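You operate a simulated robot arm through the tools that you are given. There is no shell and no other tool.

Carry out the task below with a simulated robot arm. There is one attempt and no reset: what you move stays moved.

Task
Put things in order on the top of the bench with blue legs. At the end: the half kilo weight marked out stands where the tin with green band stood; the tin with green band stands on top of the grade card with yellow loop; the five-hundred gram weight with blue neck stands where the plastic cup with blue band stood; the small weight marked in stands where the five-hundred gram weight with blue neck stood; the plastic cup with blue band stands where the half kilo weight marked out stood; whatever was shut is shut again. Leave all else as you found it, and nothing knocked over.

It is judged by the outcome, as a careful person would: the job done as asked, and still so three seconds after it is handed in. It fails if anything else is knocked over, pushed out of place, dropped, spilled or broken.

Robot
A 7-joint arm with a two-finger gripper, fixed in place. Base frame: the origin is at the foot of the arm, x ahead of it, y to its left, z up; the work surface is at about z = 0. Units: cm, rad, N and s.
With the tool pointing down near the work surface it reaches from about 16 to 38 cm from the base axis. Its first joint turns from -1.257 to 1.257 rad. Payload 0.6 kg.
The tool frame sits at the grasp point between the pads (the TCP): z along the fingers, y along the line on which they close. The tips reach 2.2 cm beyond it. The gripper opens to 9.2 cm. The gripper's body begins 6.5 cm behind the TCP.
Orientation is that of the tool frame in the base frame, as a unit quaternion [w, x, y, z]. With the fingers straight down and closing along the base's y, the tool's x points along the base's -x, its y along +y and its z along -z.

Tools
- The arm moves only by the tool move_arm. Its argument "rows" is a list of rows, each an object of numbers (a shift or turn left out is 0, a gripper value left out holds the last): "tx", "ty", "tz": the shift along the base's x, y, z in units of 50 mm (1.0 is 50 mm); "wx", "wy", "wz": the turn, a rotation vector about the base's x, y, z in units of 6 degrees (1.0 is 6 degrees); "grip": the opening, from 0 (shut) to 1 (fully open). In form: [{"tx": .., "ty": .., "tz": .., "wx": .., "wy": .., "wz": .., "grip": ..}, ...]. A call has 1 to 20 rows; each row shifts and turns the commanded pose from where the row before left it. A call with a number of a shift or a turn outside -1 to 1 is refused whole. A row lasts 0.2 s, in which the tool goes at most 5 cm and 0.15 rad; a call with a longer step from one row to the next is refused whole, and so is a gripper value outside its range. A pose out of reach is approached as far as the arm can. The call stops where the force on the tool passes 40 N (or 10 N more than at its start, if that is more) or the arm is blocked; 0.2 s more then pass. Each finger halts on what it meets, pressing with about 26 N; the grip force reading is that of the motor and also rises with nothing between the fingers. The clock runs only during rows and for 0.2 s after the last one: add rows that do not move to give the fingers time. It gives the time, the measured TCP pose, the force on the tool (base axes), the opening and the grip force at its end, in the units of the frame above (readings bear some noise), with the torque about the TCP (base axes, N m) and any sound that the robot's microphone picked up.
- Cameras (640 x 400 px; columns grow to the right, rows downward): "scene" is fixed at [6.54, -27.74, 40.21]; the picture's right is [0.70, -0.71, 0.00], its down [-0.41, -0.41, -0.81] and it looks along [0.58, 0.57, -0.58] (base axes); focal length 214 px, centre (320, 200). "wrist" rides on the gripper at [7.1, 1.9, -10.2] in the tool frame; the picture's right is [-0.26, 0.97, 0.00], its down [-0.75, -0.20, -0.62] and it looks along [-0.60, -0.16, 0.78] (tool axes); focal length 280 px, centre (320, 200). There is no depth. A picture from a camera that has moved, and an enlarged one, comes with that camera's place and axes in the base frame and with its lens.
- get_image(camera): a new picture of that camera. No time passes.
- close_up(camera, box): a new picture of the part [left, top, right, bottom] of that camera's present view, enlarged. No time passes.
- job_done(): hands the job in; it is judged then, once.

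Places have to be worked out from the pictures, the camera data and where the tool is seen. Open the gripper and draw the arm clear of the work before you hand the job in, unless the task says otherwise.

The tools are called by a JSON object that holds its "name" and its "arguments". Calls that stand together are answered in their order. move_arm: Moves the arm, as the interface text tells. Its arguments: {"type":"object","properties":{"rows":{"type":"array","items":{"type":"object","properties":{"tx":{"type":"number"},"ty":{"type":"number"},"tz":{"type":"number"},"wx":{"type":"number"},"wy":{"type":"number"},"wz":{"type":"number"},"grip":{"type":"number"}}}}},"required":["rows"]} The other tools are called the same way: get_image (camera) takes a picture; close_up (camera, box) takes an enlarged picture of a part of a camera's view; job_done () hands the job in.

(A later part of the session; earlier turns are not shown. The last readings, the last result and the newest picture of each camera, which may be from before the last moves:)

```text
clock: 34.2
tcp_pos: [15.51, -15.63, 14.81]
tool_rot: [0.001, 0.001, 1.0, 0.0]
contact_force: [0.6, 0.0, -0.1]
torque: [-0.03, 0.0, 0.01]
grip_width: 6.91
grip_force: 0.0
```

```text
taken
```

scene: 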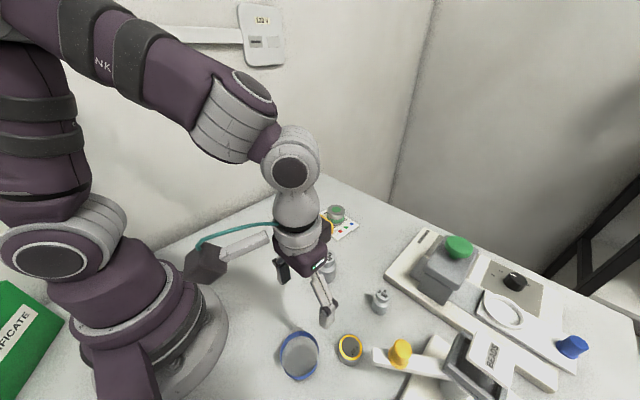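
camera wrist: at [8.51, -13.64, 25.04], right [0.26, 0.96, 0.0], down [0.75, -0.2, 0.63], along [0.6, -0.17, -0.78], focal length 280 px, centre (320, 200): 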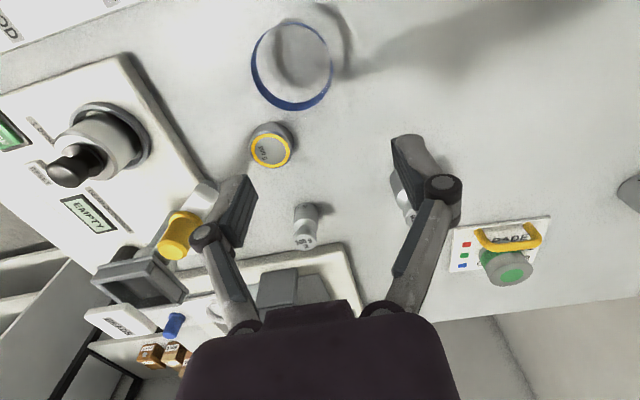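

Zooming in on the cup with both cameras to find its rim, band and base.

{"name": "close_up", "arguments": {"camera": "wrist", "box": [210, 0, 370, 120]}}

{"name": "close_up", "arguments": {"camera": "scene", "box": [260, 315, 380, 395]}}

```text
3.33 times, centred on (290, 60) of wrist
camera zoom: at [8.51, -13.64, 25.04], right [0.26, 0.96, 0.0], down [0.75, -0.2, 0.63], along [0.6, -0.17, -0.78], focal length 935 px, centre (420, 667)
```

zoom: 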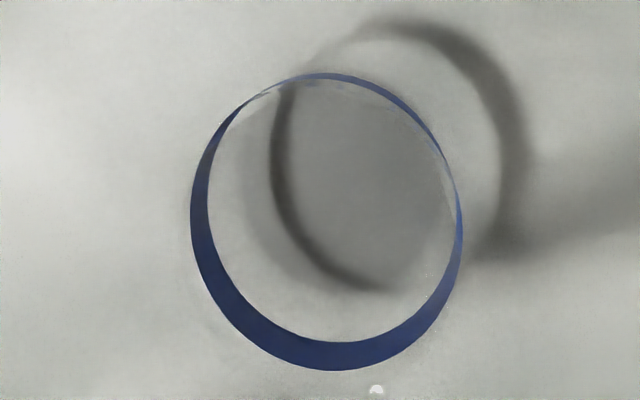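

```text
5.00 times, centred on (320, 355) of scene
camera zoom: at [6.54, -27.74, 40.21], right [0.7, -0.71, 0.0], down [-0.41, -0.41, -0.81], along [0.58, 0.57, -0.58], focal length 1072 px, centre (320, -575)
```

zoom: 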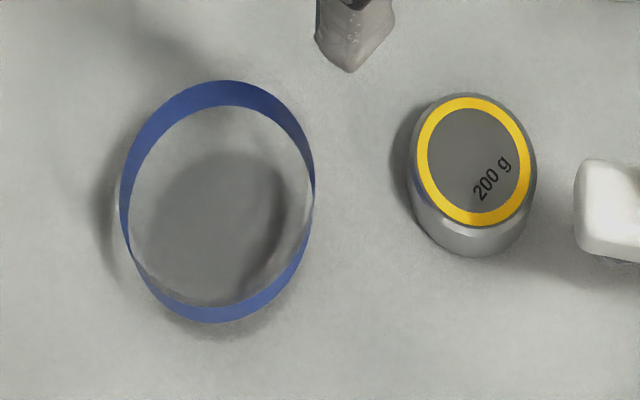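

The band ring appears at z≈2.2–3.7, centred near (13.0,-16.9), but the clear plastic may extend above it. I'll zoom further to find the actual rim.

{"name": "close_up", "arguments": {"camera": "wrist", "box": [240, 80, 340, 142]}}

{"name": "close_up", "arguments": {"camera": "wrist", "box": [240, 0, 340, 62]}}

{"name": "close_up", "arguments": {"camera": "scene", "box": [265, 315, 345, 365]}}

{"name": "close_up", "arguments": {"camera": "scene", "box": [265, 350, 345, 400]}}

```text
6.40 times, centred on (290, 111) of wrist
camera zoom: at [8.51, -13.64, 25.04], right [0.26, 0.96, 0.0], down [0.75, -0.2, 0.63], along [0.6, -0.17, -0.78], focal length 1794 px, centre (512, 770)
```

zoom: 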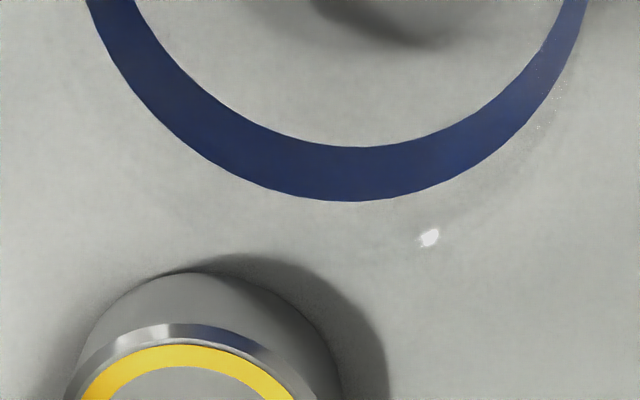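

```text
6.40 times, centred on (290, 31) of wrist
camera zoom: at [8.51, -13.64, 25.04], right [0.26, 0.96, 0.0], down [0.75, -0.2, 0.63], along [0.6, -0.17, -0.78], focal length 1794 px, centre (512, 1282)
```

zoom: 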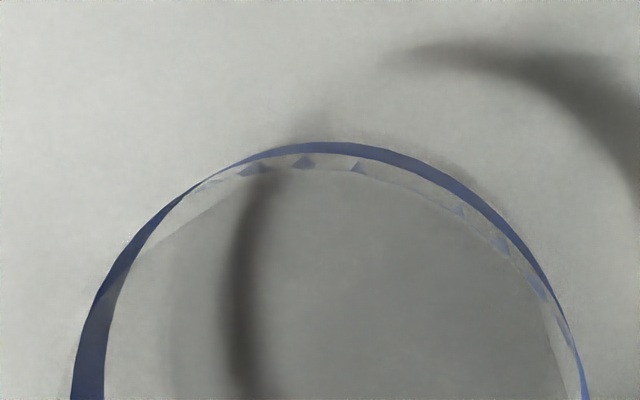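

```text
8.00 times, centred on (305, 340) of scene
camera zoom: at [6.54, -27.74, 40.21], right [0.7, -0.71, 0.0], down [-0.41, -0.41, -0.81], along [0.58, 0.57, -0.58], focal length 1716 px, centre (440, -920)
```

zoom: 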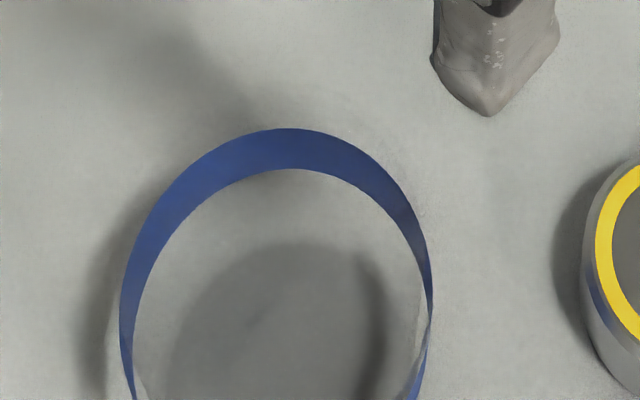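

```text
8.00 times, centred on (305, 375) of scene
camera zoom: at [6.54, -27.74, 40.21], right [0.7, -0.71, 0.0], down [-0.41, -0.41, -0.81], along [0.58, 0.57, -0.58], focal length 1716 px, centre (440, -1200)
```

zoom: 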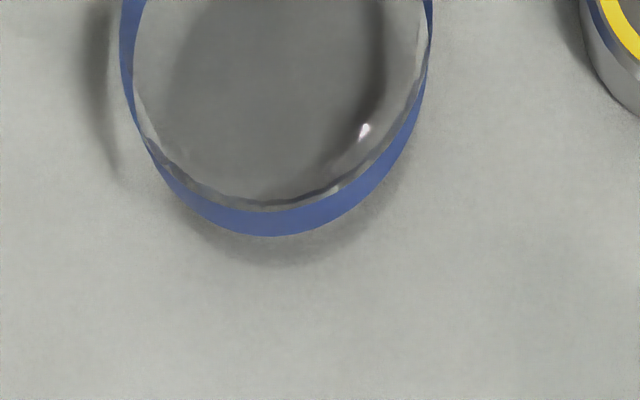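

The plastic is nearly invisible apart from the band, and highlights suggest the wall continues to about z 5–6. I'll centre over (13.0,-16.9) with the jaws fully open, stay above it, and look again.

{"name": "move_arm", "arguments": {"rows": [{"tx": -0.25, "ty": -0.13, "grip": 1.0}, {"tx": -0.25, "ty": -0.13}, {"tz": -0.3}, {}, {}, {}]}}

{"name": "get_image", "arguments": {"camera": "wrist"}}

{"name": "close_up", "arguments": {"camera": "scene", "box": [230, 280, 390, 400]}}

```text
clock: 35.6
tcp_pos: [12.95, -16.7, 13.52]
tool_rot: [0.0, 0.001, 1.0, -0.002]
contact_force: [-1.3, -0.9, 0.3]
torque: [0.0, 0.0, -0.01]
grip_width: 9.2
grip_force: 0.0
```

```text
taken
camera wrist: at [5.89, -14.68, 23.76], right [0.26, 0.96, 0.0], down [0.75, -0.2, 0.63], along [0.6, -0.17, -0.78], focal length 280 px, centre (320, 200)
```

wrist: 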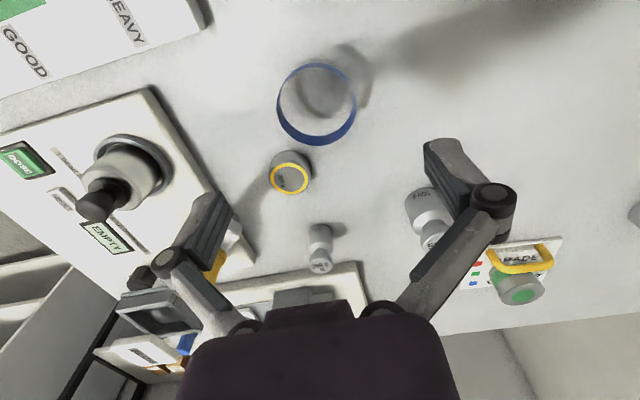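

```text
3.33 times, centred on (310, 340) of scene
camera zoom: at [6.54, -27.74, 40.21], right [0.7, -0.71, 0.0], down [-0.41, -0.41, -0.81], along [0.58, 0.57, -0.58], focal length 715 px, centre (353, -267)
```

zoom: 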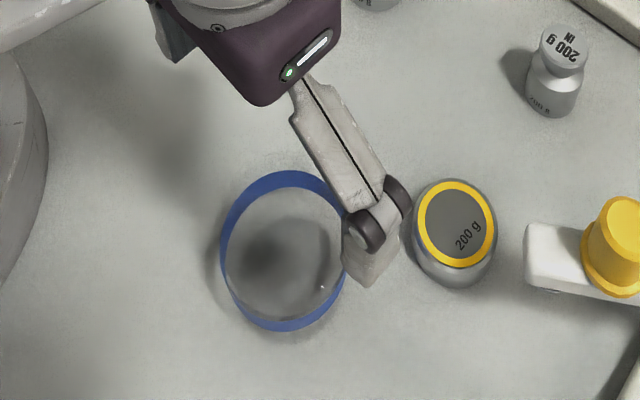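

The ring centre computes to (13.0,-16.9) again. I'll nudge y by −0.3 cm and descend to z≈9 to look for the clear rim.

{"name": "move_arm", "arguments": {"rows": [{"ty": -0.06, "tz": -0.4}, {"tz": -0.4}, {}, {}]}}

{"name": "get_image", "arguments": {"camera": "wrist"}}

{"name": "close_up", "arguments": {"camera": "wrist", "box": [240, 60, 400, 180]}}

```text
clock: 36.6
tcp_pos: [12.86, -16.8, 9.6]
tool_rot: [0.001, 0.001, 1.0, -0.001]
contact_force: [0.0, 0.3, 0.6]
torque: [0.04, -0.01, 0.01]
grip_width: 9.21
grip_force: 0.0
```

```text
taken
camera wrist: at [5.87, -14.73, 19.85], right [0.26, 0.96, 0.0], down [0.75, -0.2, 0.63], along [0.6, -0.17, -0.78], focal length 280 px, centre (320, 200)
```

wrist: 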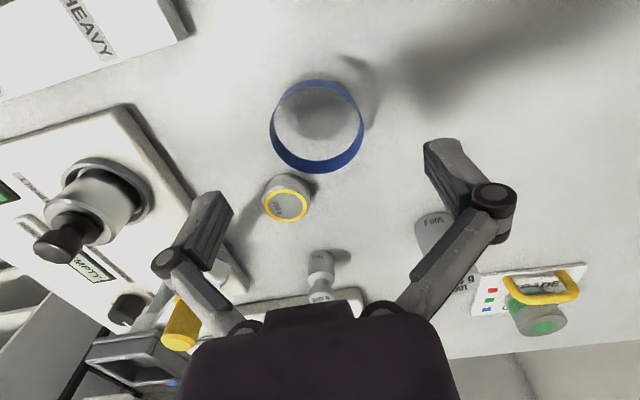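

```text
3.33 times, centred on (320, 120) of wrist
camera zoom: at [5.87, -14.73, 19.85], right [0.26, 0.96, 0.0], down [0.75, -0.2, 0.63], along [0.6, -0.17, -0.78], focal length 935 px, centre (320, 467)
```

zoom: 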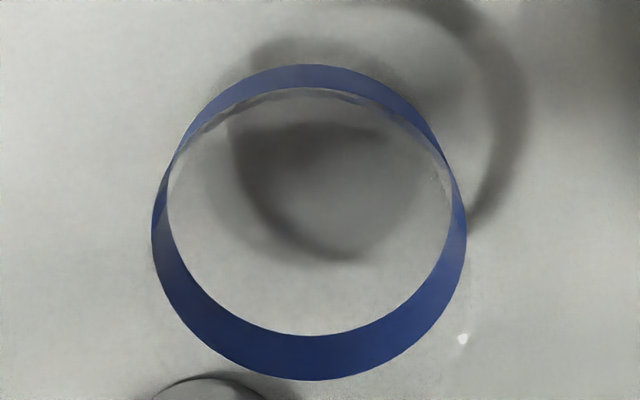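

The cup is about 0.25 cm to −y of the jaw centre. I'll correct that and descend in stages around it, watching for any contact.

{"name": "move_arm", "arguments": {"rows": [{"ty": -0.05, "tz": -0.3}, {"tz": -0.4}, {"tz": -0.2}, {}, {}]}}

{"name": "get_image", "arguments": {"camera": "wrist"}}

{"name": "close_up", "arguments": {"camera": "scene", "box": [230, 280, 390, 400]}}

```text
clock: 37.8
tcp_pos: [13.08, -16.9, 5.21]
tool_rot: [0.001, 0.001, 1.0, -0.001]
contact_force: [0.0, 1.1, 0.9]
torque: [-0.01, -0.01, 0.01]
grip_width: 9.22
grip_force: 0.0
```

```text
taken
camera wrist: at [5.98, -14.84, 15.28], right [0.26, 0.96, 0.0], down [0.75, -0.2, 0.63], along [0.6, -0.17, -0.78], focal length 280 px, centre (320, 200)
```

wrist: 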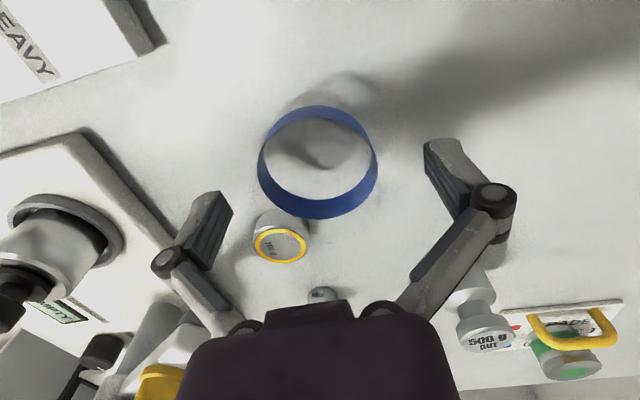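

```text
3.33 times, centred on (310, 340) of scene
camera zoom: at [6.54, -27.74, 40.21], right [0.7, -0.71, 0.0], down [-0.41, -0.41, -0.81], along [0.58, 0.57, -0.58], focal length 715 px, centre (353, -267)
```

zoom: 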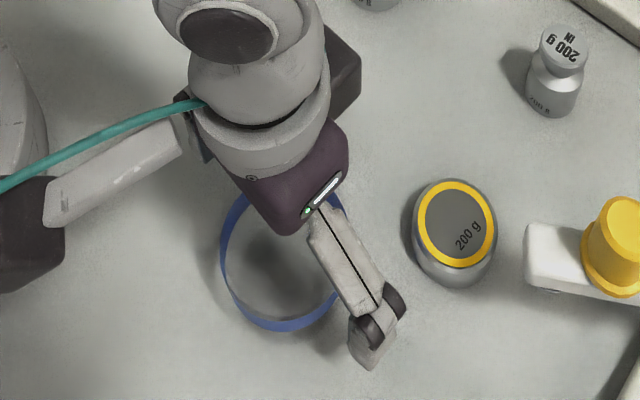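

The ring is now well centred between the jaws with no contact. Descending the last 2 cm.

{"name": "move_arm", "arguments": {"rows": [{"ty": -0.02, "tz": -0.15}, {"tz": -0.15}, {"tz": -0.1}, {}, {}]}}

{"name": "get_image", "arguments": {"camera": "wrist"}}

```text
clock: 39.0
tcp_pos: [12.99, -17.07, 3.17]
tool_rot: [0.001, 0.001, 1.0, -0.001]
contact_force: [0.2, -0.3, 1.0]
torque: [-0.01, -0.02, -0.02]
grip_width: 9.2
grip_force: 0.1
```

```text
taken
camera wrist: at [5.94, -14.99, 13.28], right [0.26, 0.96, 0.0], down [0.75, -0.2, 0.63], along [0.6, -0.17, -0.78], focal length 280 px, centre (320, 200)
```

wrist: 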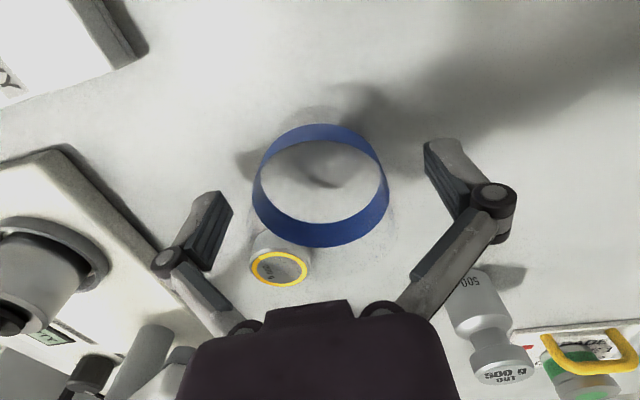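

No contact so far. I'll close gently toward 5.6 cm and watch the width and grip force.

{"name": "move_arm", "arguments": {"rows": [{"grip": 0.7}, {}, {}, {"grip": 0.6}, {}, {}, {}]}}

{"name": "get_image", "arguments": {"camera": "wrist"}}

```text
clock: 40.6
tcp_pos: [12.96, -17.01, 3.18]
tool_rot: [0.001, 0.002, 1.0, -0.001]
contact_force: [-0.2, 0.1, 0.1]
torque: [0.01, -0.02, 0.0]
grip_width: 5.54
grip_force: 0.1
```

```text
taken
camera wrist: at [5.94, -14.99, 13.28], right [0.26, 0.96, 0.0], down [0.75, -0.2, 0.63], along [0.6, -0.17, -0.78], focal length 280 px, centre (320, 200)
```

wrist: 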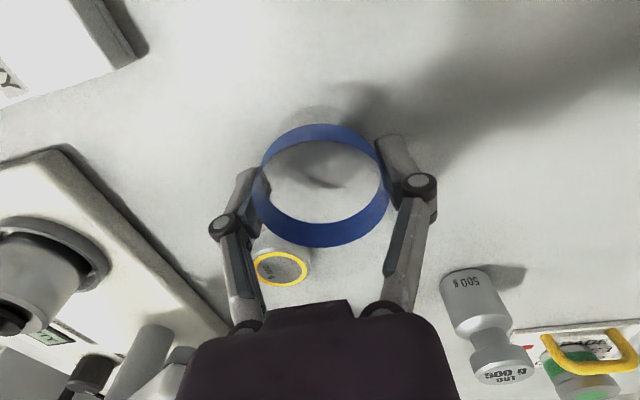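

Width is 5.54 with no force yet, and the pads are about to touch. I'll close a bit more.

{"name": "move_arm", "arguments": {"rows": [{"grip": 0.54}, {}, {}, {}]}}

{"name": "get_image", "arguments": {"camera": "wrist"}}

```text
clock: 41.6
tcp_pos: [13.04, -16.99, 3.18]
tool_rot: [0.001, 0.001, 1.0, -0.001]
contact_force: [0.0, -0.1, 4.6]
torque: [0.03, -0.02, 0.0]
grip_width: 5.22
grip_force: 25.9
```

```text
taken
camera wrist: at [5.94, -14.99, 13.29], right [0.26, 0.96, 0.0], down [0.75, -0.2, 0.63], along [0.6, -0.17, -0.78], focal length 280 px, centre (320, 200)
```

wrist: 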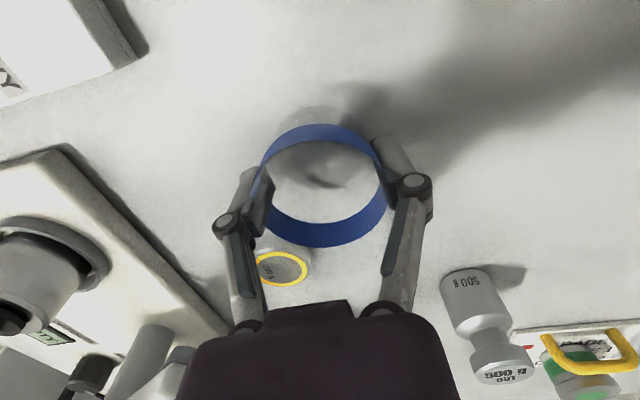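

The cup is gripped at 5.22 cm and 26 N. I'll lift it upright, slowly, and check that it comes along.

{"name": "move_arm", "arguments": {"rows": [{"tz": 0.1}, {"tz": 0.2}, {"tz": 0.2}, {}, {}]}}

{"name": "get_image", "arguments": {"camera": "wrist"}}

{"name": "close_up", "arguments": {"camera": "scene", "box": [230, 280, 390, 400]}}

```text
clock: 42.8
tcp_pos: [13.14, -17.1, 5.56]
tool_rot: [0.0, 0.001, 1.0, -0.001]
contact_force: [-0.4, -0.2, 0.1]
torque: [0.04, 0.0, 0.03]
grip_width: 5.24
grip_force: 26.3
```

```text
taken
camera wrist: at [6.11, -15.08, 15.79], right [0.26, 0.96, 0.0], down [0.75, -0.2, 0.63], along [0.6, -0.17, -0.78], focal length 280 px, centre (320, 200)
```

wrist: 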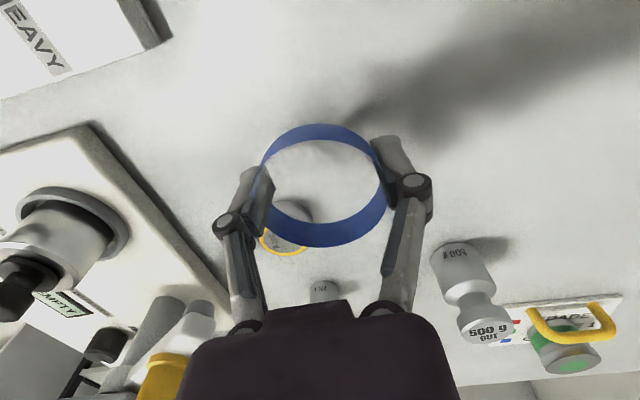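

```text
3.33 times, centred on (310, 340) of scene
camera zoom: at [6.54, -27.74, 40.21], right [0.7, -0.71, 0.0], down [-0.41, -0.41, -0.81], along [0.58, 0.57, -0.58], focal length 715 px, centre (353, -267)
```

zoom: 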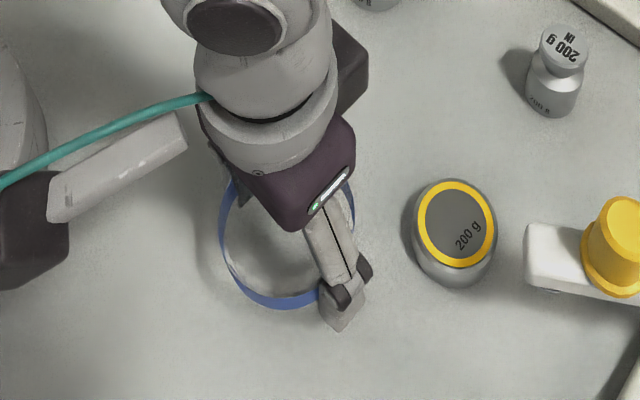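

The cup is lifted and light, so it appears empty. I'll raise it and carry it round to the OUT weight's former place at about (20.8,15.0).

{"name": "move_arm", "arguments": {"rows": [{"tz": 0.4}, {"tz": 0.5}, {"tz": 0.4}, {"tx": 0.2, "ty": 0.3}, {"tx": 0.3, "ty": 0.45}, {"tx": 0.35, "ty": 0.5}, {"tx": 0.35, "ty": 0.5}, {"tx": 0.3, "ty": 0.5}, {"tx": 0.2, "ty": 0.6}, {"tx": 0.1, "ty": 0.6}, {"tx": 0.0, "ty": 0.6}, {"tx": -0.05, "ty": 0.6}, {"tx": -0.05, "ty": 0.6}, {"tx": -0.1, "ty": 0.6}, {"tx": -0.05, "ty": 0.4}, {}, {}]}}

{"name": "get_image", "arguments": {"camera": "wrist"}}

{"name": "get_image", "arguments": {"camera": "scene"}}

```text
clock: 46.4
tcp_pos: [20.88, 14.2, 12.15]
tool_rot: [0.001, 0.002, 1.0, -0.001]
contact_force: [0.3, 0.5, -0.6]
torque: [0.01, 0.02, -0.03]
grip_width: 5.15
grip_force: 26.2
```

```text
taken
camera wrist: at [13.78, 16.32, 22.22], right [0.26, 0.96, 0.0], down [0.75, -0.2, 0.63], along [0.6, -0.17, -0.78], focal length 280 px, centre (320, 200)
```

wrist: 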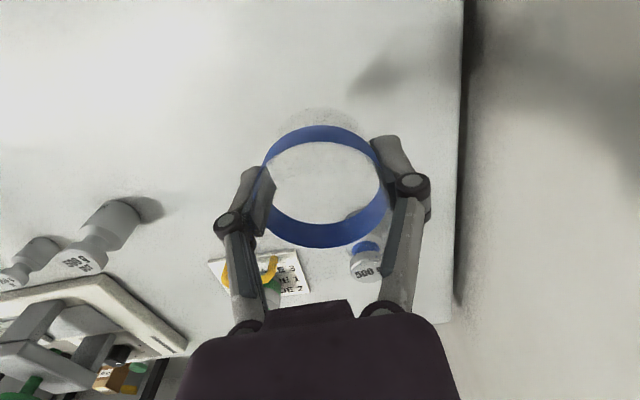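

```text
taken
```

scene: 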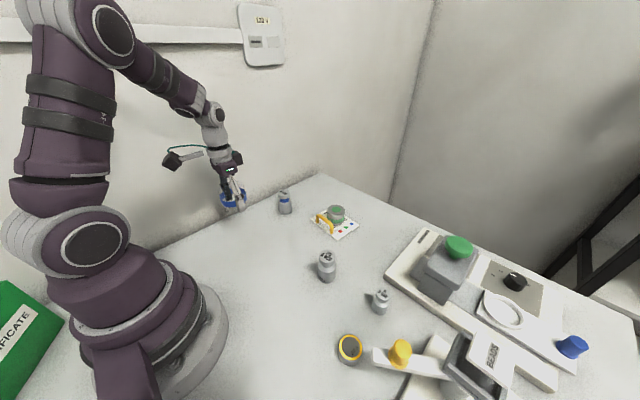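

I'm over the spot, needing about +0.8 cm in y. I'll correct and lower to about 1 cm above the bench.

{"name": "move_arm", "arguments": {"rows": [{"tx": -0.01, "ty": 0.165, "tz": -0.2}, {"tz": -0.4}, {"tz": -0.4}, {"tz": -0.4}, {"tz": -0.2}, {}, {}]}}

{"name": "move_arm", "arguments": {"rows": [{}]}}

{"name": "close_up", "arguments": {"camera": "scene", "box": [200, 190, 280, 240]}}

```text
clock: 48.0
tcp_pos: [20.75, 14.93, 4.03]
tool_rot: [0.001, 0.001, 1.0, -0.001]
contact_force: [1.0, 0.5, -1.2]
torque: [-0.01, 0.02, 0.01]
grip_width: 5.1
grip_force: 26.0
```

```text
clock: 48.4
tcp_pos: [20.77, 14.8, 4.02]
tool_rot: [0.001, 0.002, 1.0, -0.001]
contact_force: [0.5, 0.3, -0.2]
torque: [-0.01, 0.0, 0.03]
grip_width: 5.09
grip_force: 26.3
```

```text
8.00 times, centred on (240, 215) of scene
camera zoom: at [6.54, -27.74, 40.21], right [0.7, -0.71, 0.0], down [-0.41, -0.41, -0.81], along [0.58, 0.57, -0.58], focal length 1716 px, centre (960, 80)
```

zoom: 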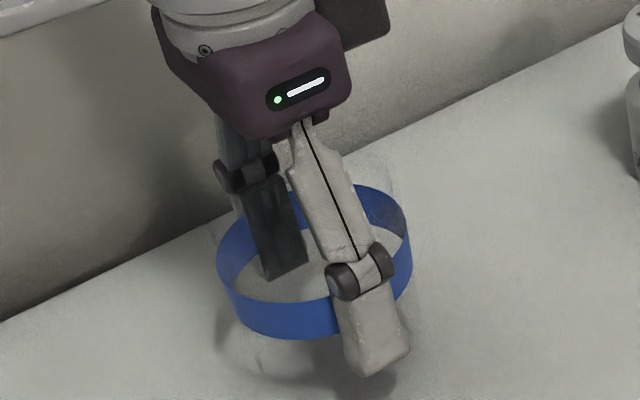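

The cup is over the spot with a small y shortfall. I'll correct by +0.15 cm and lower it to the bench.

{"name": "move_arm", "arguments": {"rows": [{"tx": 0.01, "ty": 0.03, "tz": -0.08}, {"tz": -0.06}, {"tz": -0.03}, {}, {}]}}

```text
clock: 49.6
tcp_pos: [20.88, 15.03, 3.11]
tool_rot: [0.002, 0.001, 1.0, -0.001]
contact_force: [0.4, 0.2, 0.3]
torque: [0.04, 0.02, 0.02]
grip_width: 5.07
grip_force: 25.5
```

No contact yet at z=3.11, so I'll lower in 1 mm steps.

{"name": "move_arm", "arguments": {"rows": [{"tz": -0.02}, {}, {}]}}

{"name": "move_arm", "arguments": {"rows": [{"tz": -0.02}, {}, {}]}}

{"name": "close_up", "arguments": {"camera": "scene", "box": [200, 190, 280, 240]}}

{"name": "get_image", "arguments": {"camera": "wrist"}}

```text
clock: 50.4
tcp_pos: [20.78, 15.07, 3.03]
tool_rot: [0.0, 0.001, 1.0, -0.001]
contact_force: [-0.1, 1.1, 3.5]
torque: [0.07, 0.01, 0.01]
grip_width: 5.09
grip_force: 26.7
```

```text
clock: 51.2
tcp_pos: [20.81, 15.03, 3.14]
tool_rot: [0.001, 0.001, 1.0, 0.0]
contact_force: [-0.8, -1.5, 15.0]
torque: [-0.06, -0.01, 0.05]
grip_width: 5.09
grip_force: 26.0
```

```text
8.00 times, centred on (240, 215) of scene
camera zoom: at [6.54, -27.74, 40.21], right [0.7, -0.71, 0.0], down [-0.41, -0.41, -0.81], along [0.58, 0.57, -0.58], focal length 1716 px, centre (960, 80)
```

zoom: 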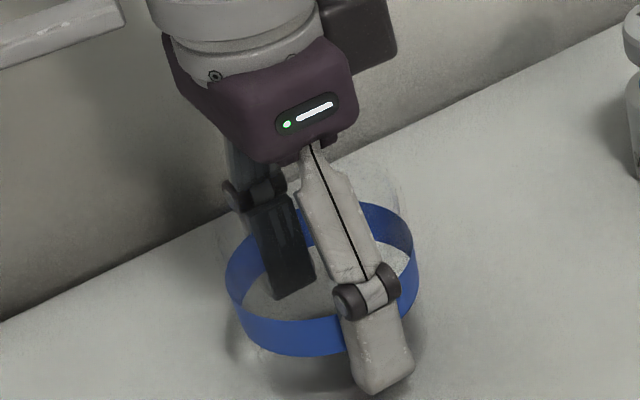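

```text
taken
camera wrist: at [13.83, 17.12, 13.21], right [0.26, 0.96, 0.0], down [0.75, -0.2, 0.63], along [0.6, -0.17, -0.78], focal length 280 px, centre (320, 200)
```

wrist: 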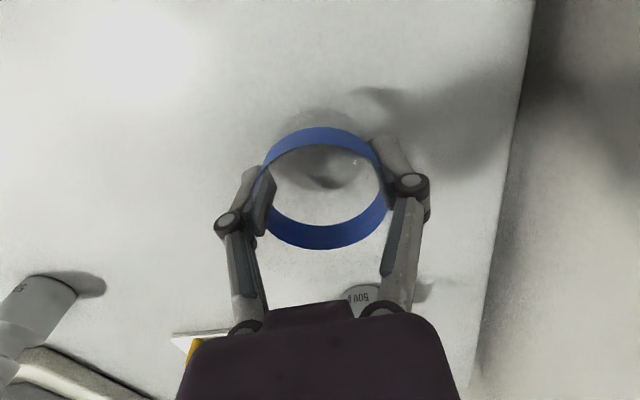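

The cup is on the bench with about 15 N of contact. I'll ease off and open the jaws.

{"name": "move_arm", "arguments": {"rows": [{"tz": 0.02}, {"grip": 0.65}, {}, {"grip": 0.85}, {}, {"grip": 1.0}, {}, {}]}}

{"name": "close_up", "arguments": {"camera": "scene", "box": [200, 190, 280, 240]}}

{"name": "get_image", "arguments": {"camera": "wrist"}}

```text
clock: 53.0
tcp_pos: [20.82, 15.12, 3.13]
tool_rot: [0.001, 0.001, 1.0, -0.001]
contact_force: [-0.3, -0.2, -0.3]
torque: [0.0, 0.0, -0.01]
grip_width: 9.19
grip_force: 0.0
```

```text
8.00 times, centred on (240, 215) of scene
camera zoom: at [6.54, -27.74, 40.21], right [0.7, -0.71, 0.0], down [-0.41, -0.41, -0.81], along [0.58, 0.57, -0.58], focal length 1716 px, centre (960, 80)
```

zoom: 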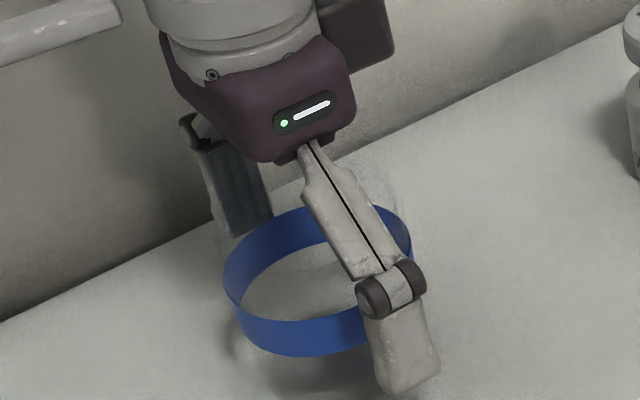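

```text
taken
camera wrist: at [13.78, 17.15, 13.27], right [0.26, 0.96, 0.0], down [0.75, -0.2, 0.63], along [0.6, -0.17, -0.78], focal length 280 px, centre (320, 200)
```

wrist: 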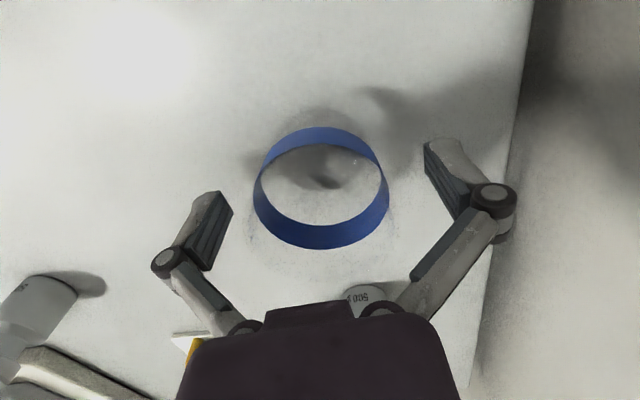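

The cup stands with its band circular, in OUT's old place. I'll rise vertically clear of its rim and move toward the blue-neck weight with a 12° tilt.

{"name": "move_arm", "arguments": {"rows": [{"tz": 0.4}, {"tz": 0.8}, {"tz": 0.9}, {"tx": 0.5, "wy": -1}, {"tx": 0.7, "wy": -1, "grip": 0.75}, {"tx": 0.8}, {"tx": 0.8}, {}, {}]}}

{"name": "get_image", "arguments": {"camera": "wrist"}}

{"name": "get_image", "arguments": {"camera": "scene"}}

```text
clock: 55.0
tcp_pos: [34.84, 15.2, 13.51]
tool_rot: [0.106, 0.0, 0.994, -0.001]
contact_force: [-0.8, -0.2, 0.8]
torque: [-0.02, 0.01, 0.01]
grip_width: 6.9
grip_force: 0.1
```

```text
taken
camera wrist: at [25.87, 17.3, 21.97], right [0.26, 0.96, 0.05], down [0.61, -0.2, 0.77], along [0.75, -0.17, -0.64], focal length 280 px, centre (320, 200)
```

wrist: 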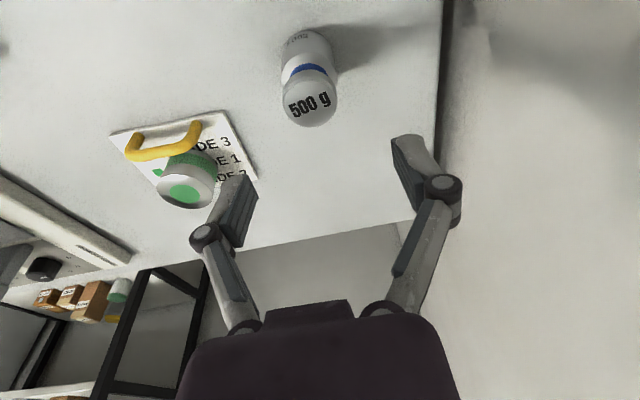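

```text
taken
```

scene: 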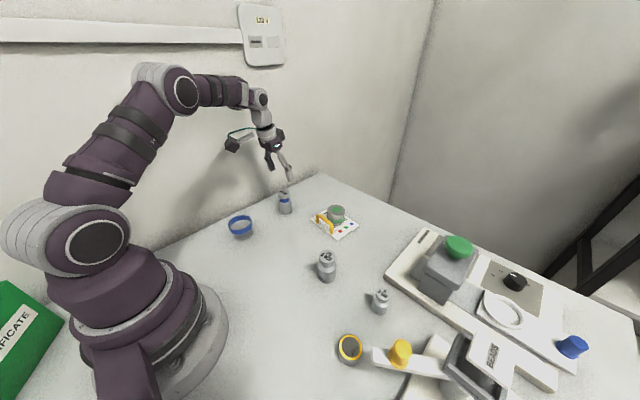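

Zooming on the blue-neck weight and checking the cup that was just placed.

{"name": "close_up", "arguments": {"camera": "wrist", "box": [240, 20, 400, 140]}}

{"name": "close_up", "arguments": {"camera": "scene", "box": [205, 175, 325, 250]}}

```text
3.33 times, centred on (320, 80) of wrist
camera zoom: at [25.87, 17.3, 21.97], right [0.26, 0.96, 0.05], down [0.61, -0.2, 0.77], along [0.75, -0.17, -0.64], focal length 935 px, centre (320, 600)
```

zoom: 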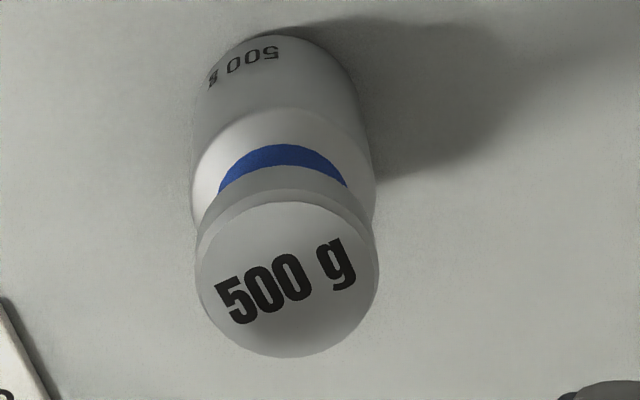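

```text
5.33 times, centred on (265, 212) of scene
camera zoom: at [6.54, -27.74, 40.21], right [0.7, -0.71, 0.0], down [-0.41, -0.41, -0.81], along [0.58, 0.57, -0.58], focal length 1144 px, centre (613, 133)
```

zoom: 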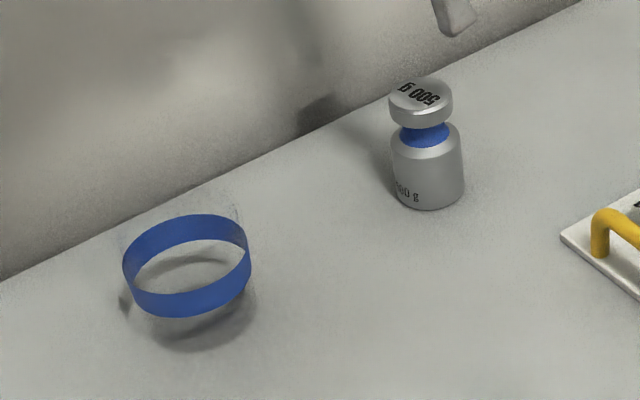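

The blue-neck weight is at about (35.2,15.05). I'll align and descend around its body.

{"name": "move_arm", "arguments": {"rows": [{"tx": 0.07, "ty": -0.025, "tz": -0.4}, {"tz": -0.5}, {"tz": -0.4}, {}, {}]}}

{"name": "get_image", "arguments": {"camera": "wrist"}}

{"name": "close_up", "arguments": {"camera": "scene", "box": [235, 165, 335, 227]}}

```text
clock: 56.2
tcp_pos: [35.03, 14.94, 6.87]
tool_rot: [0.105, 0.0, 0.994, -0.001]
contact_force: [-0.4, 0.6, -0.2]
torque: [-0.02, 0.02, 0.02]
grip_width: 6.9
grip_force: 0.1
```

```text
taken
camera wrist: at [26.11, 17.04, 15.41], right [0.26, 0.96, 0.05], down [0.61, -0.2, 0.77], along [0.75, -0.17, -0.64], focal length 280 px, centre (320, 200)
```

wrist: 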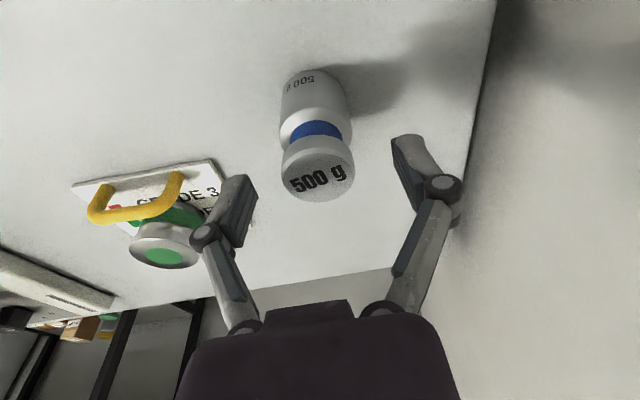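

```text
6.40 times, centred on (285, 196) of scene
camera zoom: at [6.54, -27.74, 40.21], right [0.7, -0.71, 0.0], down [-0.41, -0.41, -0.81], along [0.58, 0.57, -0.58], focal length 1373 px, centre (544, 226)
```

zoom: 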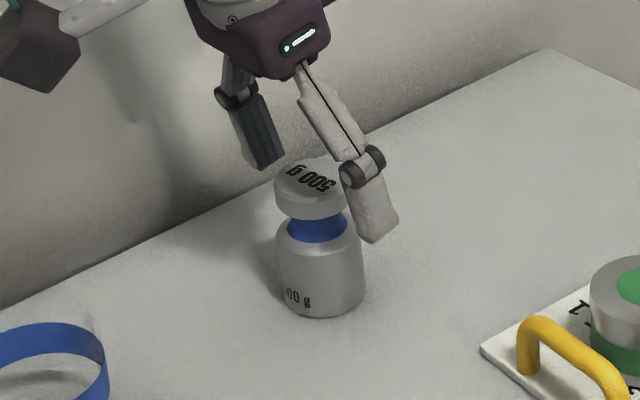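

The weight is within a millimetre or so of jaw centre. I'll descend to gripping height.

{"name": "move_arm", "arguments": {"rows": [{"tx": -0.015, "ty": -0.015, "tz": -0.3}, {"tz": -0.3}, {"tz": -0.27}, {}, {}]}}

{"name": "get_image", "arguments": {"camera": "wrist"}}

{"name": "close_up", "arguments": {"camera": "scene", "box": [235, 165, 335, 227]}}

```text
clock: 57.4
tcp_pos: [35.07, 14.8, 2.69]
tool_rot: [0.106, 0.001, 0.994, 0.0]
contact_force: [0.0, -0.7, -0.3]
torque: [-0.03, 0.01, 0.02]
grip_width: 6.9
grip_force: 0.1
```

```text
taken
camera wrist: at [26.12, 16.85, 11.14], right [0.26, 0.96, 0.05], down [0.61, -0.2, 0.77], along [0.75, -0.17, -0.64], focal length 280 px, centre (320, 200)
```

wrist: 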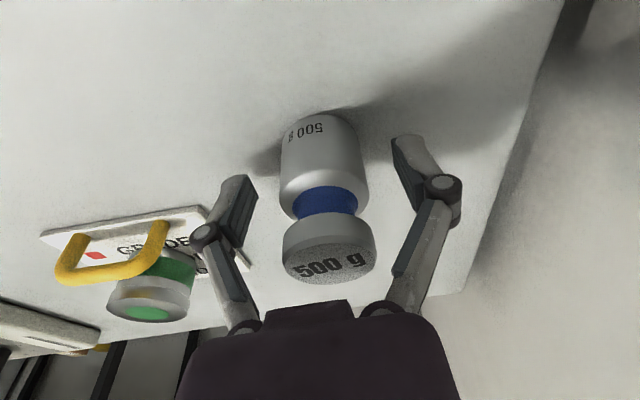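

```text
6.40 times, centred on (285, 196) of scene
camera zoom: at [6.54, -27.74, 40.21], right [0.7, -0.71, 0.0], down [-0.41, -0.41, -0.81], along [0.58, 0.57, -0.58], focal length 1373 px, centre (544, 226)
```

zoom: 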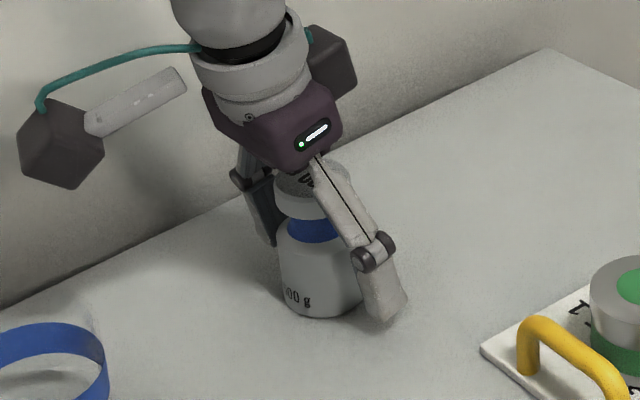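

The weight is centred to within 0.1 cm. I'll make a small shift and close on the body.

{"name": "move_arm", "arguments": {"rows": [{"ty": 0.02}, {}, {"grip": 0.3}, {}, {}, {}, {}, {}]}}

{"name": "get_image", "arguments": {"camera": "wrist"}}

```text
clock: 59.2
tcp_pos: [35.2, 14.92, 2.78]
tool_rot: [0.106, 0.0, 0.994, -0.001]
contact_force: [-0.5, 3.6, 6.0]
torque: [0.06, 0.1, 0.03]
grip_width: 3.71
grip_force: 25.8
```

```text
taken
camera wrist: at [26.19, 16.99, 11.22], right [0.26, 0.96, 0.05], down [0.61, -0.2, 0.77], along [0.75, -0.17, -0.64], focal length 280 px, centre (320, 200)
```

wrist: 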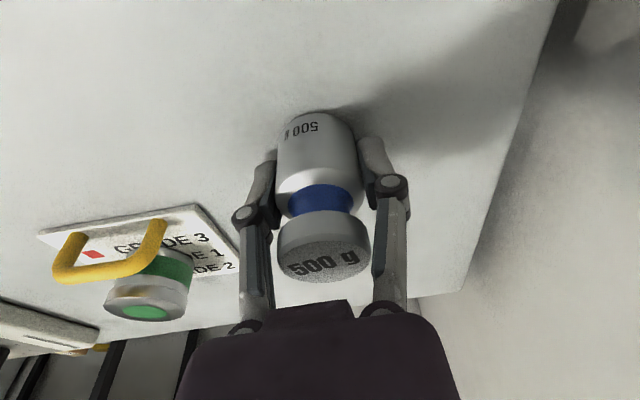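

Gripped at 3.71 cm. I'll lift and carry it on a high, clear path to the cup's old place at about (13.0,-17.0).

{"name": "move_arm", "arguments": {"rows": [{"tz": 0.2}, {"tz": 0.4}, {"tz": 0.5}, {"tz": 0.5}, {"tz": 0.3}, {"tx": -0.2, "ty": -0.3}, {"tx": -0.37, "ty": -0.53}, {"tx": -0.37, "ty": -0.53}, {"tx": -0.37, "ty": -0.53}, {"tx": -0.37, "ty": -0.53}, {"tx": -0.37, "ty": -0.53}, {"tx": -0.37, "ty": -0.53}, {}, {}]}}

{"name": "get_image", "arguments": {"camera": "scene"}}

{"name": "get_image", "arguments": {"camera": "wrist"}}

```text
clock: 62.2
tcp_pos: [23.02, -2.59, 12.48]
tool_rot: [0.106, 0.001, 0.994, -0.002]
contact_force: [-0.2, 0.5, -4.4]
torque: [-0.04, -0.01, 0.01]
grip_width: 3.71
grip_force: 25.9
```

```text
taken
```

scene: 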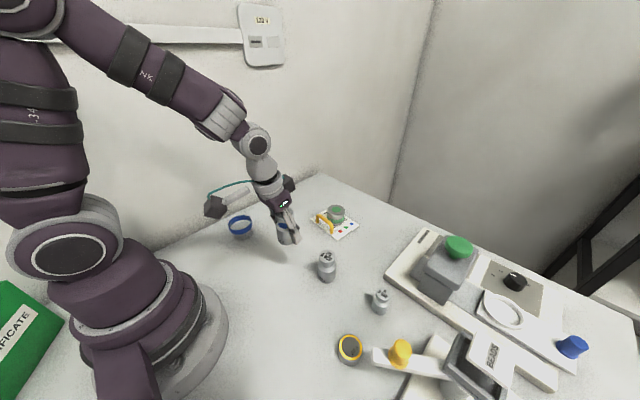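

```text
taken
camera wrist: at [14.03, -0.48, 20.88], right [0.26, 0.96, 0.05], down [0.61, -0.2, 0.77], along [0.75, -0.17, -0.64], focal length 280 px, centre (320, 200)
```

wrist: 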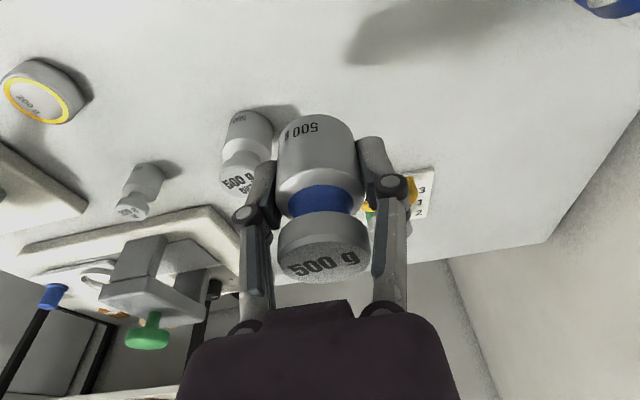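

Carrying steadily. Continuing to above the cup's old place.

{"name": "move_arm", "arguments": {"rows": [{"tx": -0.33, "ty": -0.48}, {"tx": -0.33, "ty": -0.48}, {"tx": -0.33, "ty": -0.48}, {"tx": -0.33, "ty": -0.48}, {"tx": -0.33, "ty": -0.48}, {"tx": -0.325, "ty": -0.48}, {}, {}, {}]}}

{"name": "get_image", "arguments": {"camera": "scene"}}

{"name": "get_image", "arguments": {"camera": "wrist"}}

```text
clock: 64.2
tcp_pos: [12.98, -16.63, 12.36]
tool_rot: [0.106, 0.001, 0.994, -0.002]
contact_force: [0.6, -0.2, -5.2]
torque: [0.01, -0.02, -0.01]
grip_width: 3.71
grip_force: 26.6
```

```text
taken
```

scene: 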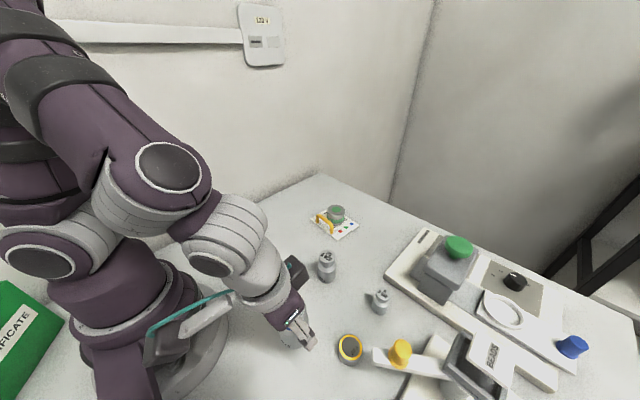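

```text
taken
camera wrist: at [4.04, -14.58, 20.88], right [0.26, 0.96, 0.05], down [0.61, -0.2, 0.77], along [0.75, -0.17, -0.64], focal length 280 px, centre (320, 200)
```

wrist: 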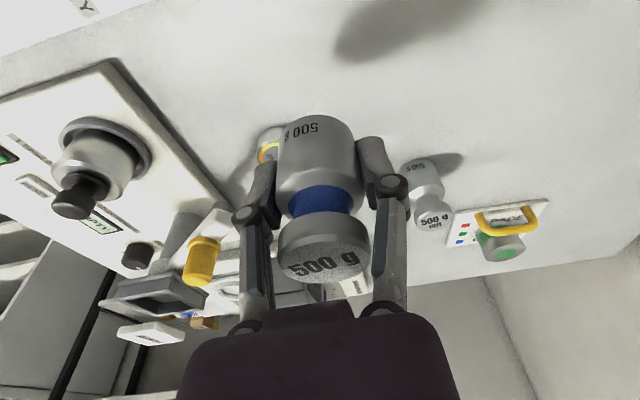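

Above the spot. I'll correct y by about −0.45 cm and lower to about 1 cm above the bench.

{"name": "move_arm", "arguments": {"rows": [{"tx": 0.02, "ty": -0.09, "tz": -0.2}, {"tz": -0.4}, {"tz": -0.4}, {"tz": -0.4}, {"tz": -0.3}, {}, {}]}}

{"name": "move_arm", "arguments": {"rows": [{}]}}

{"name": "close_up", "arguments": {"camera": "scene", "box": [260, 315, 380, 395]}}

{"name": "get_image", "arguments": {"camera": "wrist"}}

```text
clock: 65.8
tcp_pos: [13.06, -17.27, 3.72]
tool_rot: [0.106, 0.001, 0.994, 0.0]
contact_force: [0.2, 0.3, -4.2]
torque: [0.02, -0.03, -0.03]
grip_width: 3.7
grip_force: 25.8
```

```text
clock: 66.2
tcp_pos: [13.03, -17.29, 3.7]
tool_rot: [0.105, 0.001, 0.994, -0.001]
contact_force: [0.0, 0.0, -4.7]
torque: [-0.02, 0.01, -0.03]
grip_width: 3.72
grip_force: 25.9
```

```text
5.00 times, centred on (320, 355) of scene
camera zoom: at [6.54, -27.74, 40.21], right [0.7, -0.71, 0.0], down [-0.41, -0.41, -0.81], along [0.58, 0.57, -0.58], focal length 1072 px, centre (320, -575)
```

zoom: 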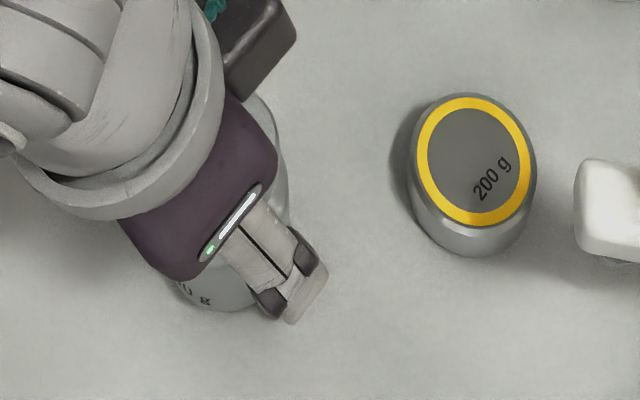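

```text
taken
camera wrist: at [4.06, -15.25, 12.23], right [0.26, 0.96, 0.05], down [0.61, -0.2, 0.77], along [0.75, -0.17, -0.64], focal length 280 px, centre (320, 200)
```

wrist: 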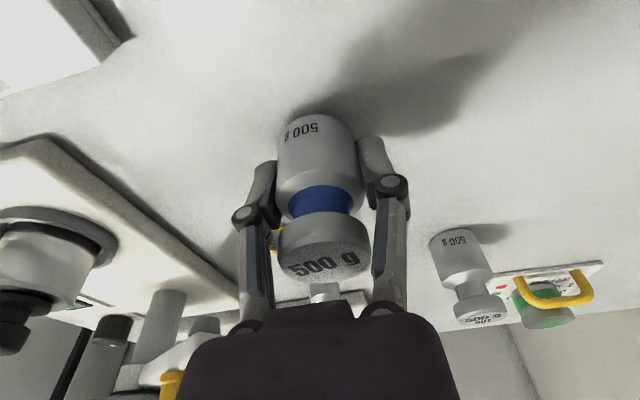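

I estimate a correction of about (+0.15,+0.2) cm to match the cup's spot. I'll apply it and lower close to the bench.

{"name": "move_arm", "arguments": {"rows": [{"tx": 0.03, "ty": 0.045}, {"tz": -0.1}, {"tz": -0.06}, {}, {}]}}

{"name": "move_arm", "arguments": {"rows": [{"tz": -0.03}, {}, {}]}}

```text
clock: 67.4
tcp_pos: [13.29, -17.14, 3.05]
tool_rot: [0.105, 0.001, 0.994, 0.0]
contact_force: [0.5, -0.5, -4.3]
torque: [-0.03, 0.04, -0.01]
grip_width: 3.71
grip_force: 25.7
```

```text
clock: 68.2
tcp_pos: [13.32, -17.03, 2.84]
tool_rot: [0.106, 0.001, 0.994, -0.001]
contact_force: [0.0, 0.2, -4.9]
torque: [-0.02, 0.02, 0.0]
grip_width: 3.72
grip_force: 25.9
```

Still free at z=2.84, so I'll continue in small steps.

{"name": "move_arm", "arguments": {"rows": [{"tz": -0.03}, {}, {}]}}

{"name": "move_arm", "arguments": {"rows": [{"tz": -0.02}, {}, {}]}}

```text
clock: 69.0
tcp_pos: [13.28, -17.07, 2.7]
tool_rot: [0.106, 0.001, 0.994, -0.001]
contact_force: [-3.4, 3.0, 20.9]
torque: [0.04, 0.09, -0.05]
grip_width: 3.7
grip_force: 26.1
```

```text
clock: 69.8
tcp_pos: [13.36, -16.98, 2.54]
tool_rot: [0.106, 0.001, 0.994, -0.001]
contact_force: [5.1, 4.9, 19.2]
torque: [0.11, -0.11, -0.04]
grip_width: 3.69
grip_force: 25.8
```

It's down, with about 20 N of contact. I'll ease up slightly and open the jaws.

{"name": "move_arm", "arguments": {"rows": [{"tz": 0.03}, {}, {"grip": 0.55}, {}, {"grip": 0.75}, {}, {}, {}]}}

{"name": "get_image", "arguments": {"camera": "wrist"}}

{"name": "close_up", "arguments": {"camera": "scene", "box": [260, 315, 380, 395]}}

```text
clock: 71.6
tcp_pos: [13.24, -16.96, 2.69]
tool_rot: [0.105, 0.0, 0.994, -0.001]
contact_force: [0.9, -0.8, -0.1]
torque: [0.0, 0.01, 0.0]
grip_width: 6.89
grip_force: 0.0
```

```text
taken
camera wrist: at [4.28, -15.07, 11.2], right [0.26, 0.96, 0.05], down [0.61, -0.2, 0.77], along [0.75, -0.17, -0.64], focal length 280 px, centre (320, 200)
```

wrist: 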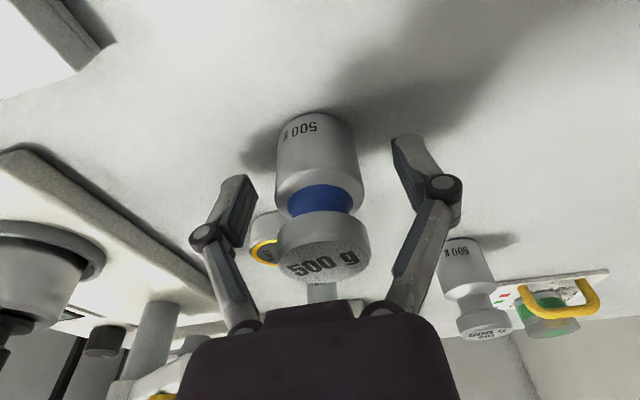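

```text
5.00 times, centred on (320, 355) of scene
camera zoom: at [6.54, -27.74, 40.21], right [0.7, -0.71, 0.0], down [-0.41, -0.41, -0.81], along [0.58, 0.57, -0.58], focal length 1072 px, centre (320, -575)
```

zoom: 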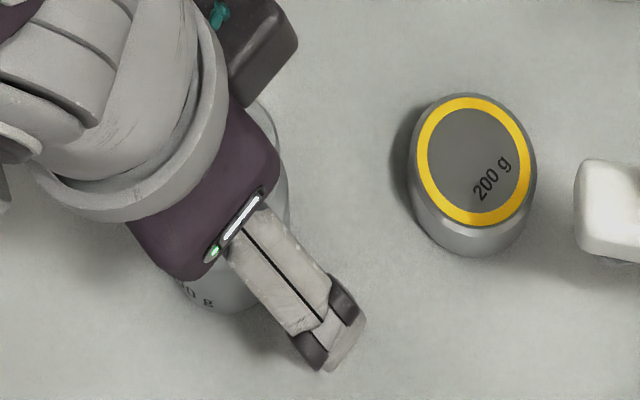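

The blue-neck weight stands in the cup's old place. I'll rise straight up and move toward the IN weight at a safe height.

{"name": "move_arm", "arguments": {"rows": [{"tz": 0.4}, {"tz": 0.8}, {"tz": 0.9}, {"tx": 0.6, "ty": -0.1}, {"tx": 0.8, "ty": -0.2}, {"tx": 0.8, "ty": -0.2}, {"tx": 0.7, "ty": -0.2}, {"tx": 0.2, "ty": -0.1}, {}, {}]}}

{"name": "get_image", "arguments": {"camera": "wrist"}}

{"name": "get_image", "arguments": {"camera": "scene"}}

```text
clock: 73.8
tcp_pos: [28.8, -20.99, 13.11]
tool_rot: [0.105, 0.001, 0.994, 0.0]
contact_force: [0.0, -0.2, -0.6]
torque: [0.01, 0.01, -0.02]
grip_width: 6.89
grip_force: 0.0
```

```text
taken
camera wrist: at [19.78, -18.86, 21.57], right [0.26, 0.96, 0.05], down [0.61, -0.2, 0.77], along [0.75, -0.17, -0.64], focal length 280 px, centre (320, 200)
```

wrist: 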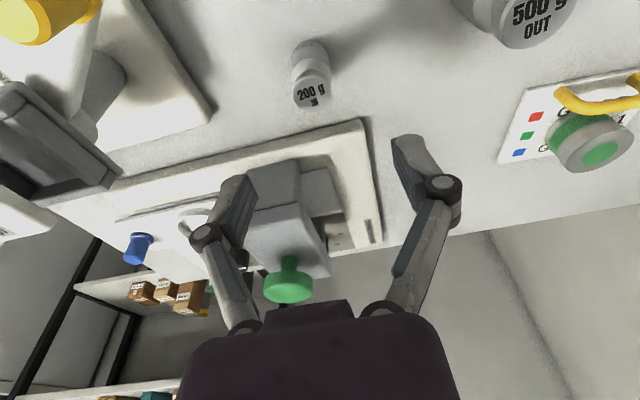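

```text
taken
```

scene: 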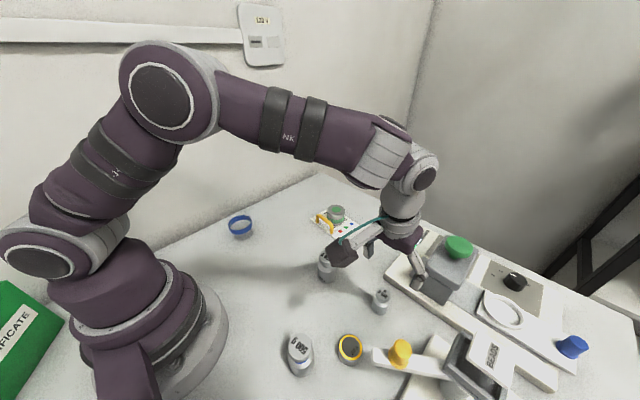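

Zooming in on the IN weight from both cameras.

{"name": "close_up", "arguments": {"camera": "wrist", "box": [240, 20, 400, 140]}}

{"name": "close_up", "arguments": {"camera": "scene", "box": [340, 270, 440, 332]}}

```text
3.33 times, centred on (320, 80) of wrist
camera zoom: at [19.78, -18.86, 21.57], right [0.26, 0.96, 0.05], down [0.61, -0.2, 0.77], along [0.75, -0.17, -0.64], focal length 935 px, centre (320, 600)
```

zoom: 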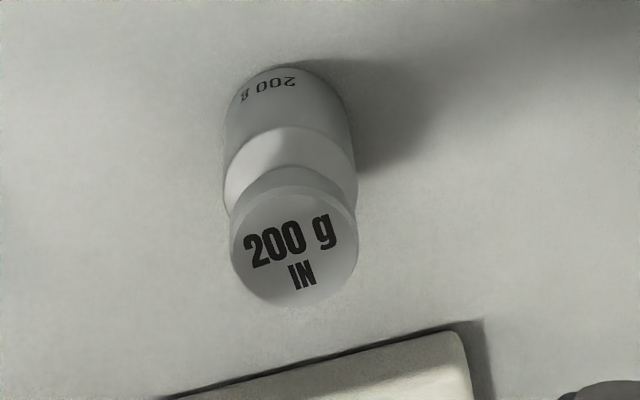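

```text
6.40 times, centred on (390, 301) of scene
camera zoom: at [6.54, -27.74, 40.21], right [0.7, -0.71, 0.0], down [-0.41, -0.41, -0.81], along [0.58, 0.57, -0.58], focal length 1373 px, centre (-128, -446)
```

zoom: 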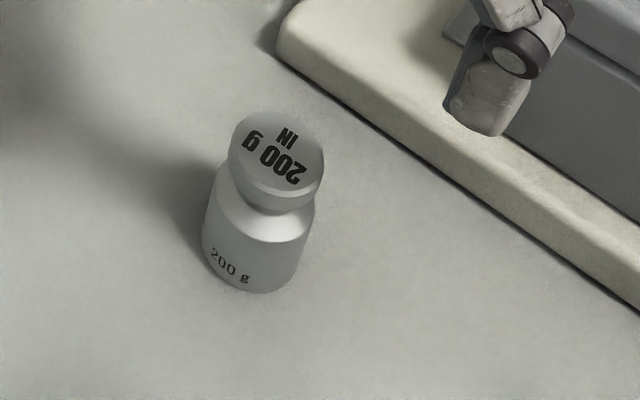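

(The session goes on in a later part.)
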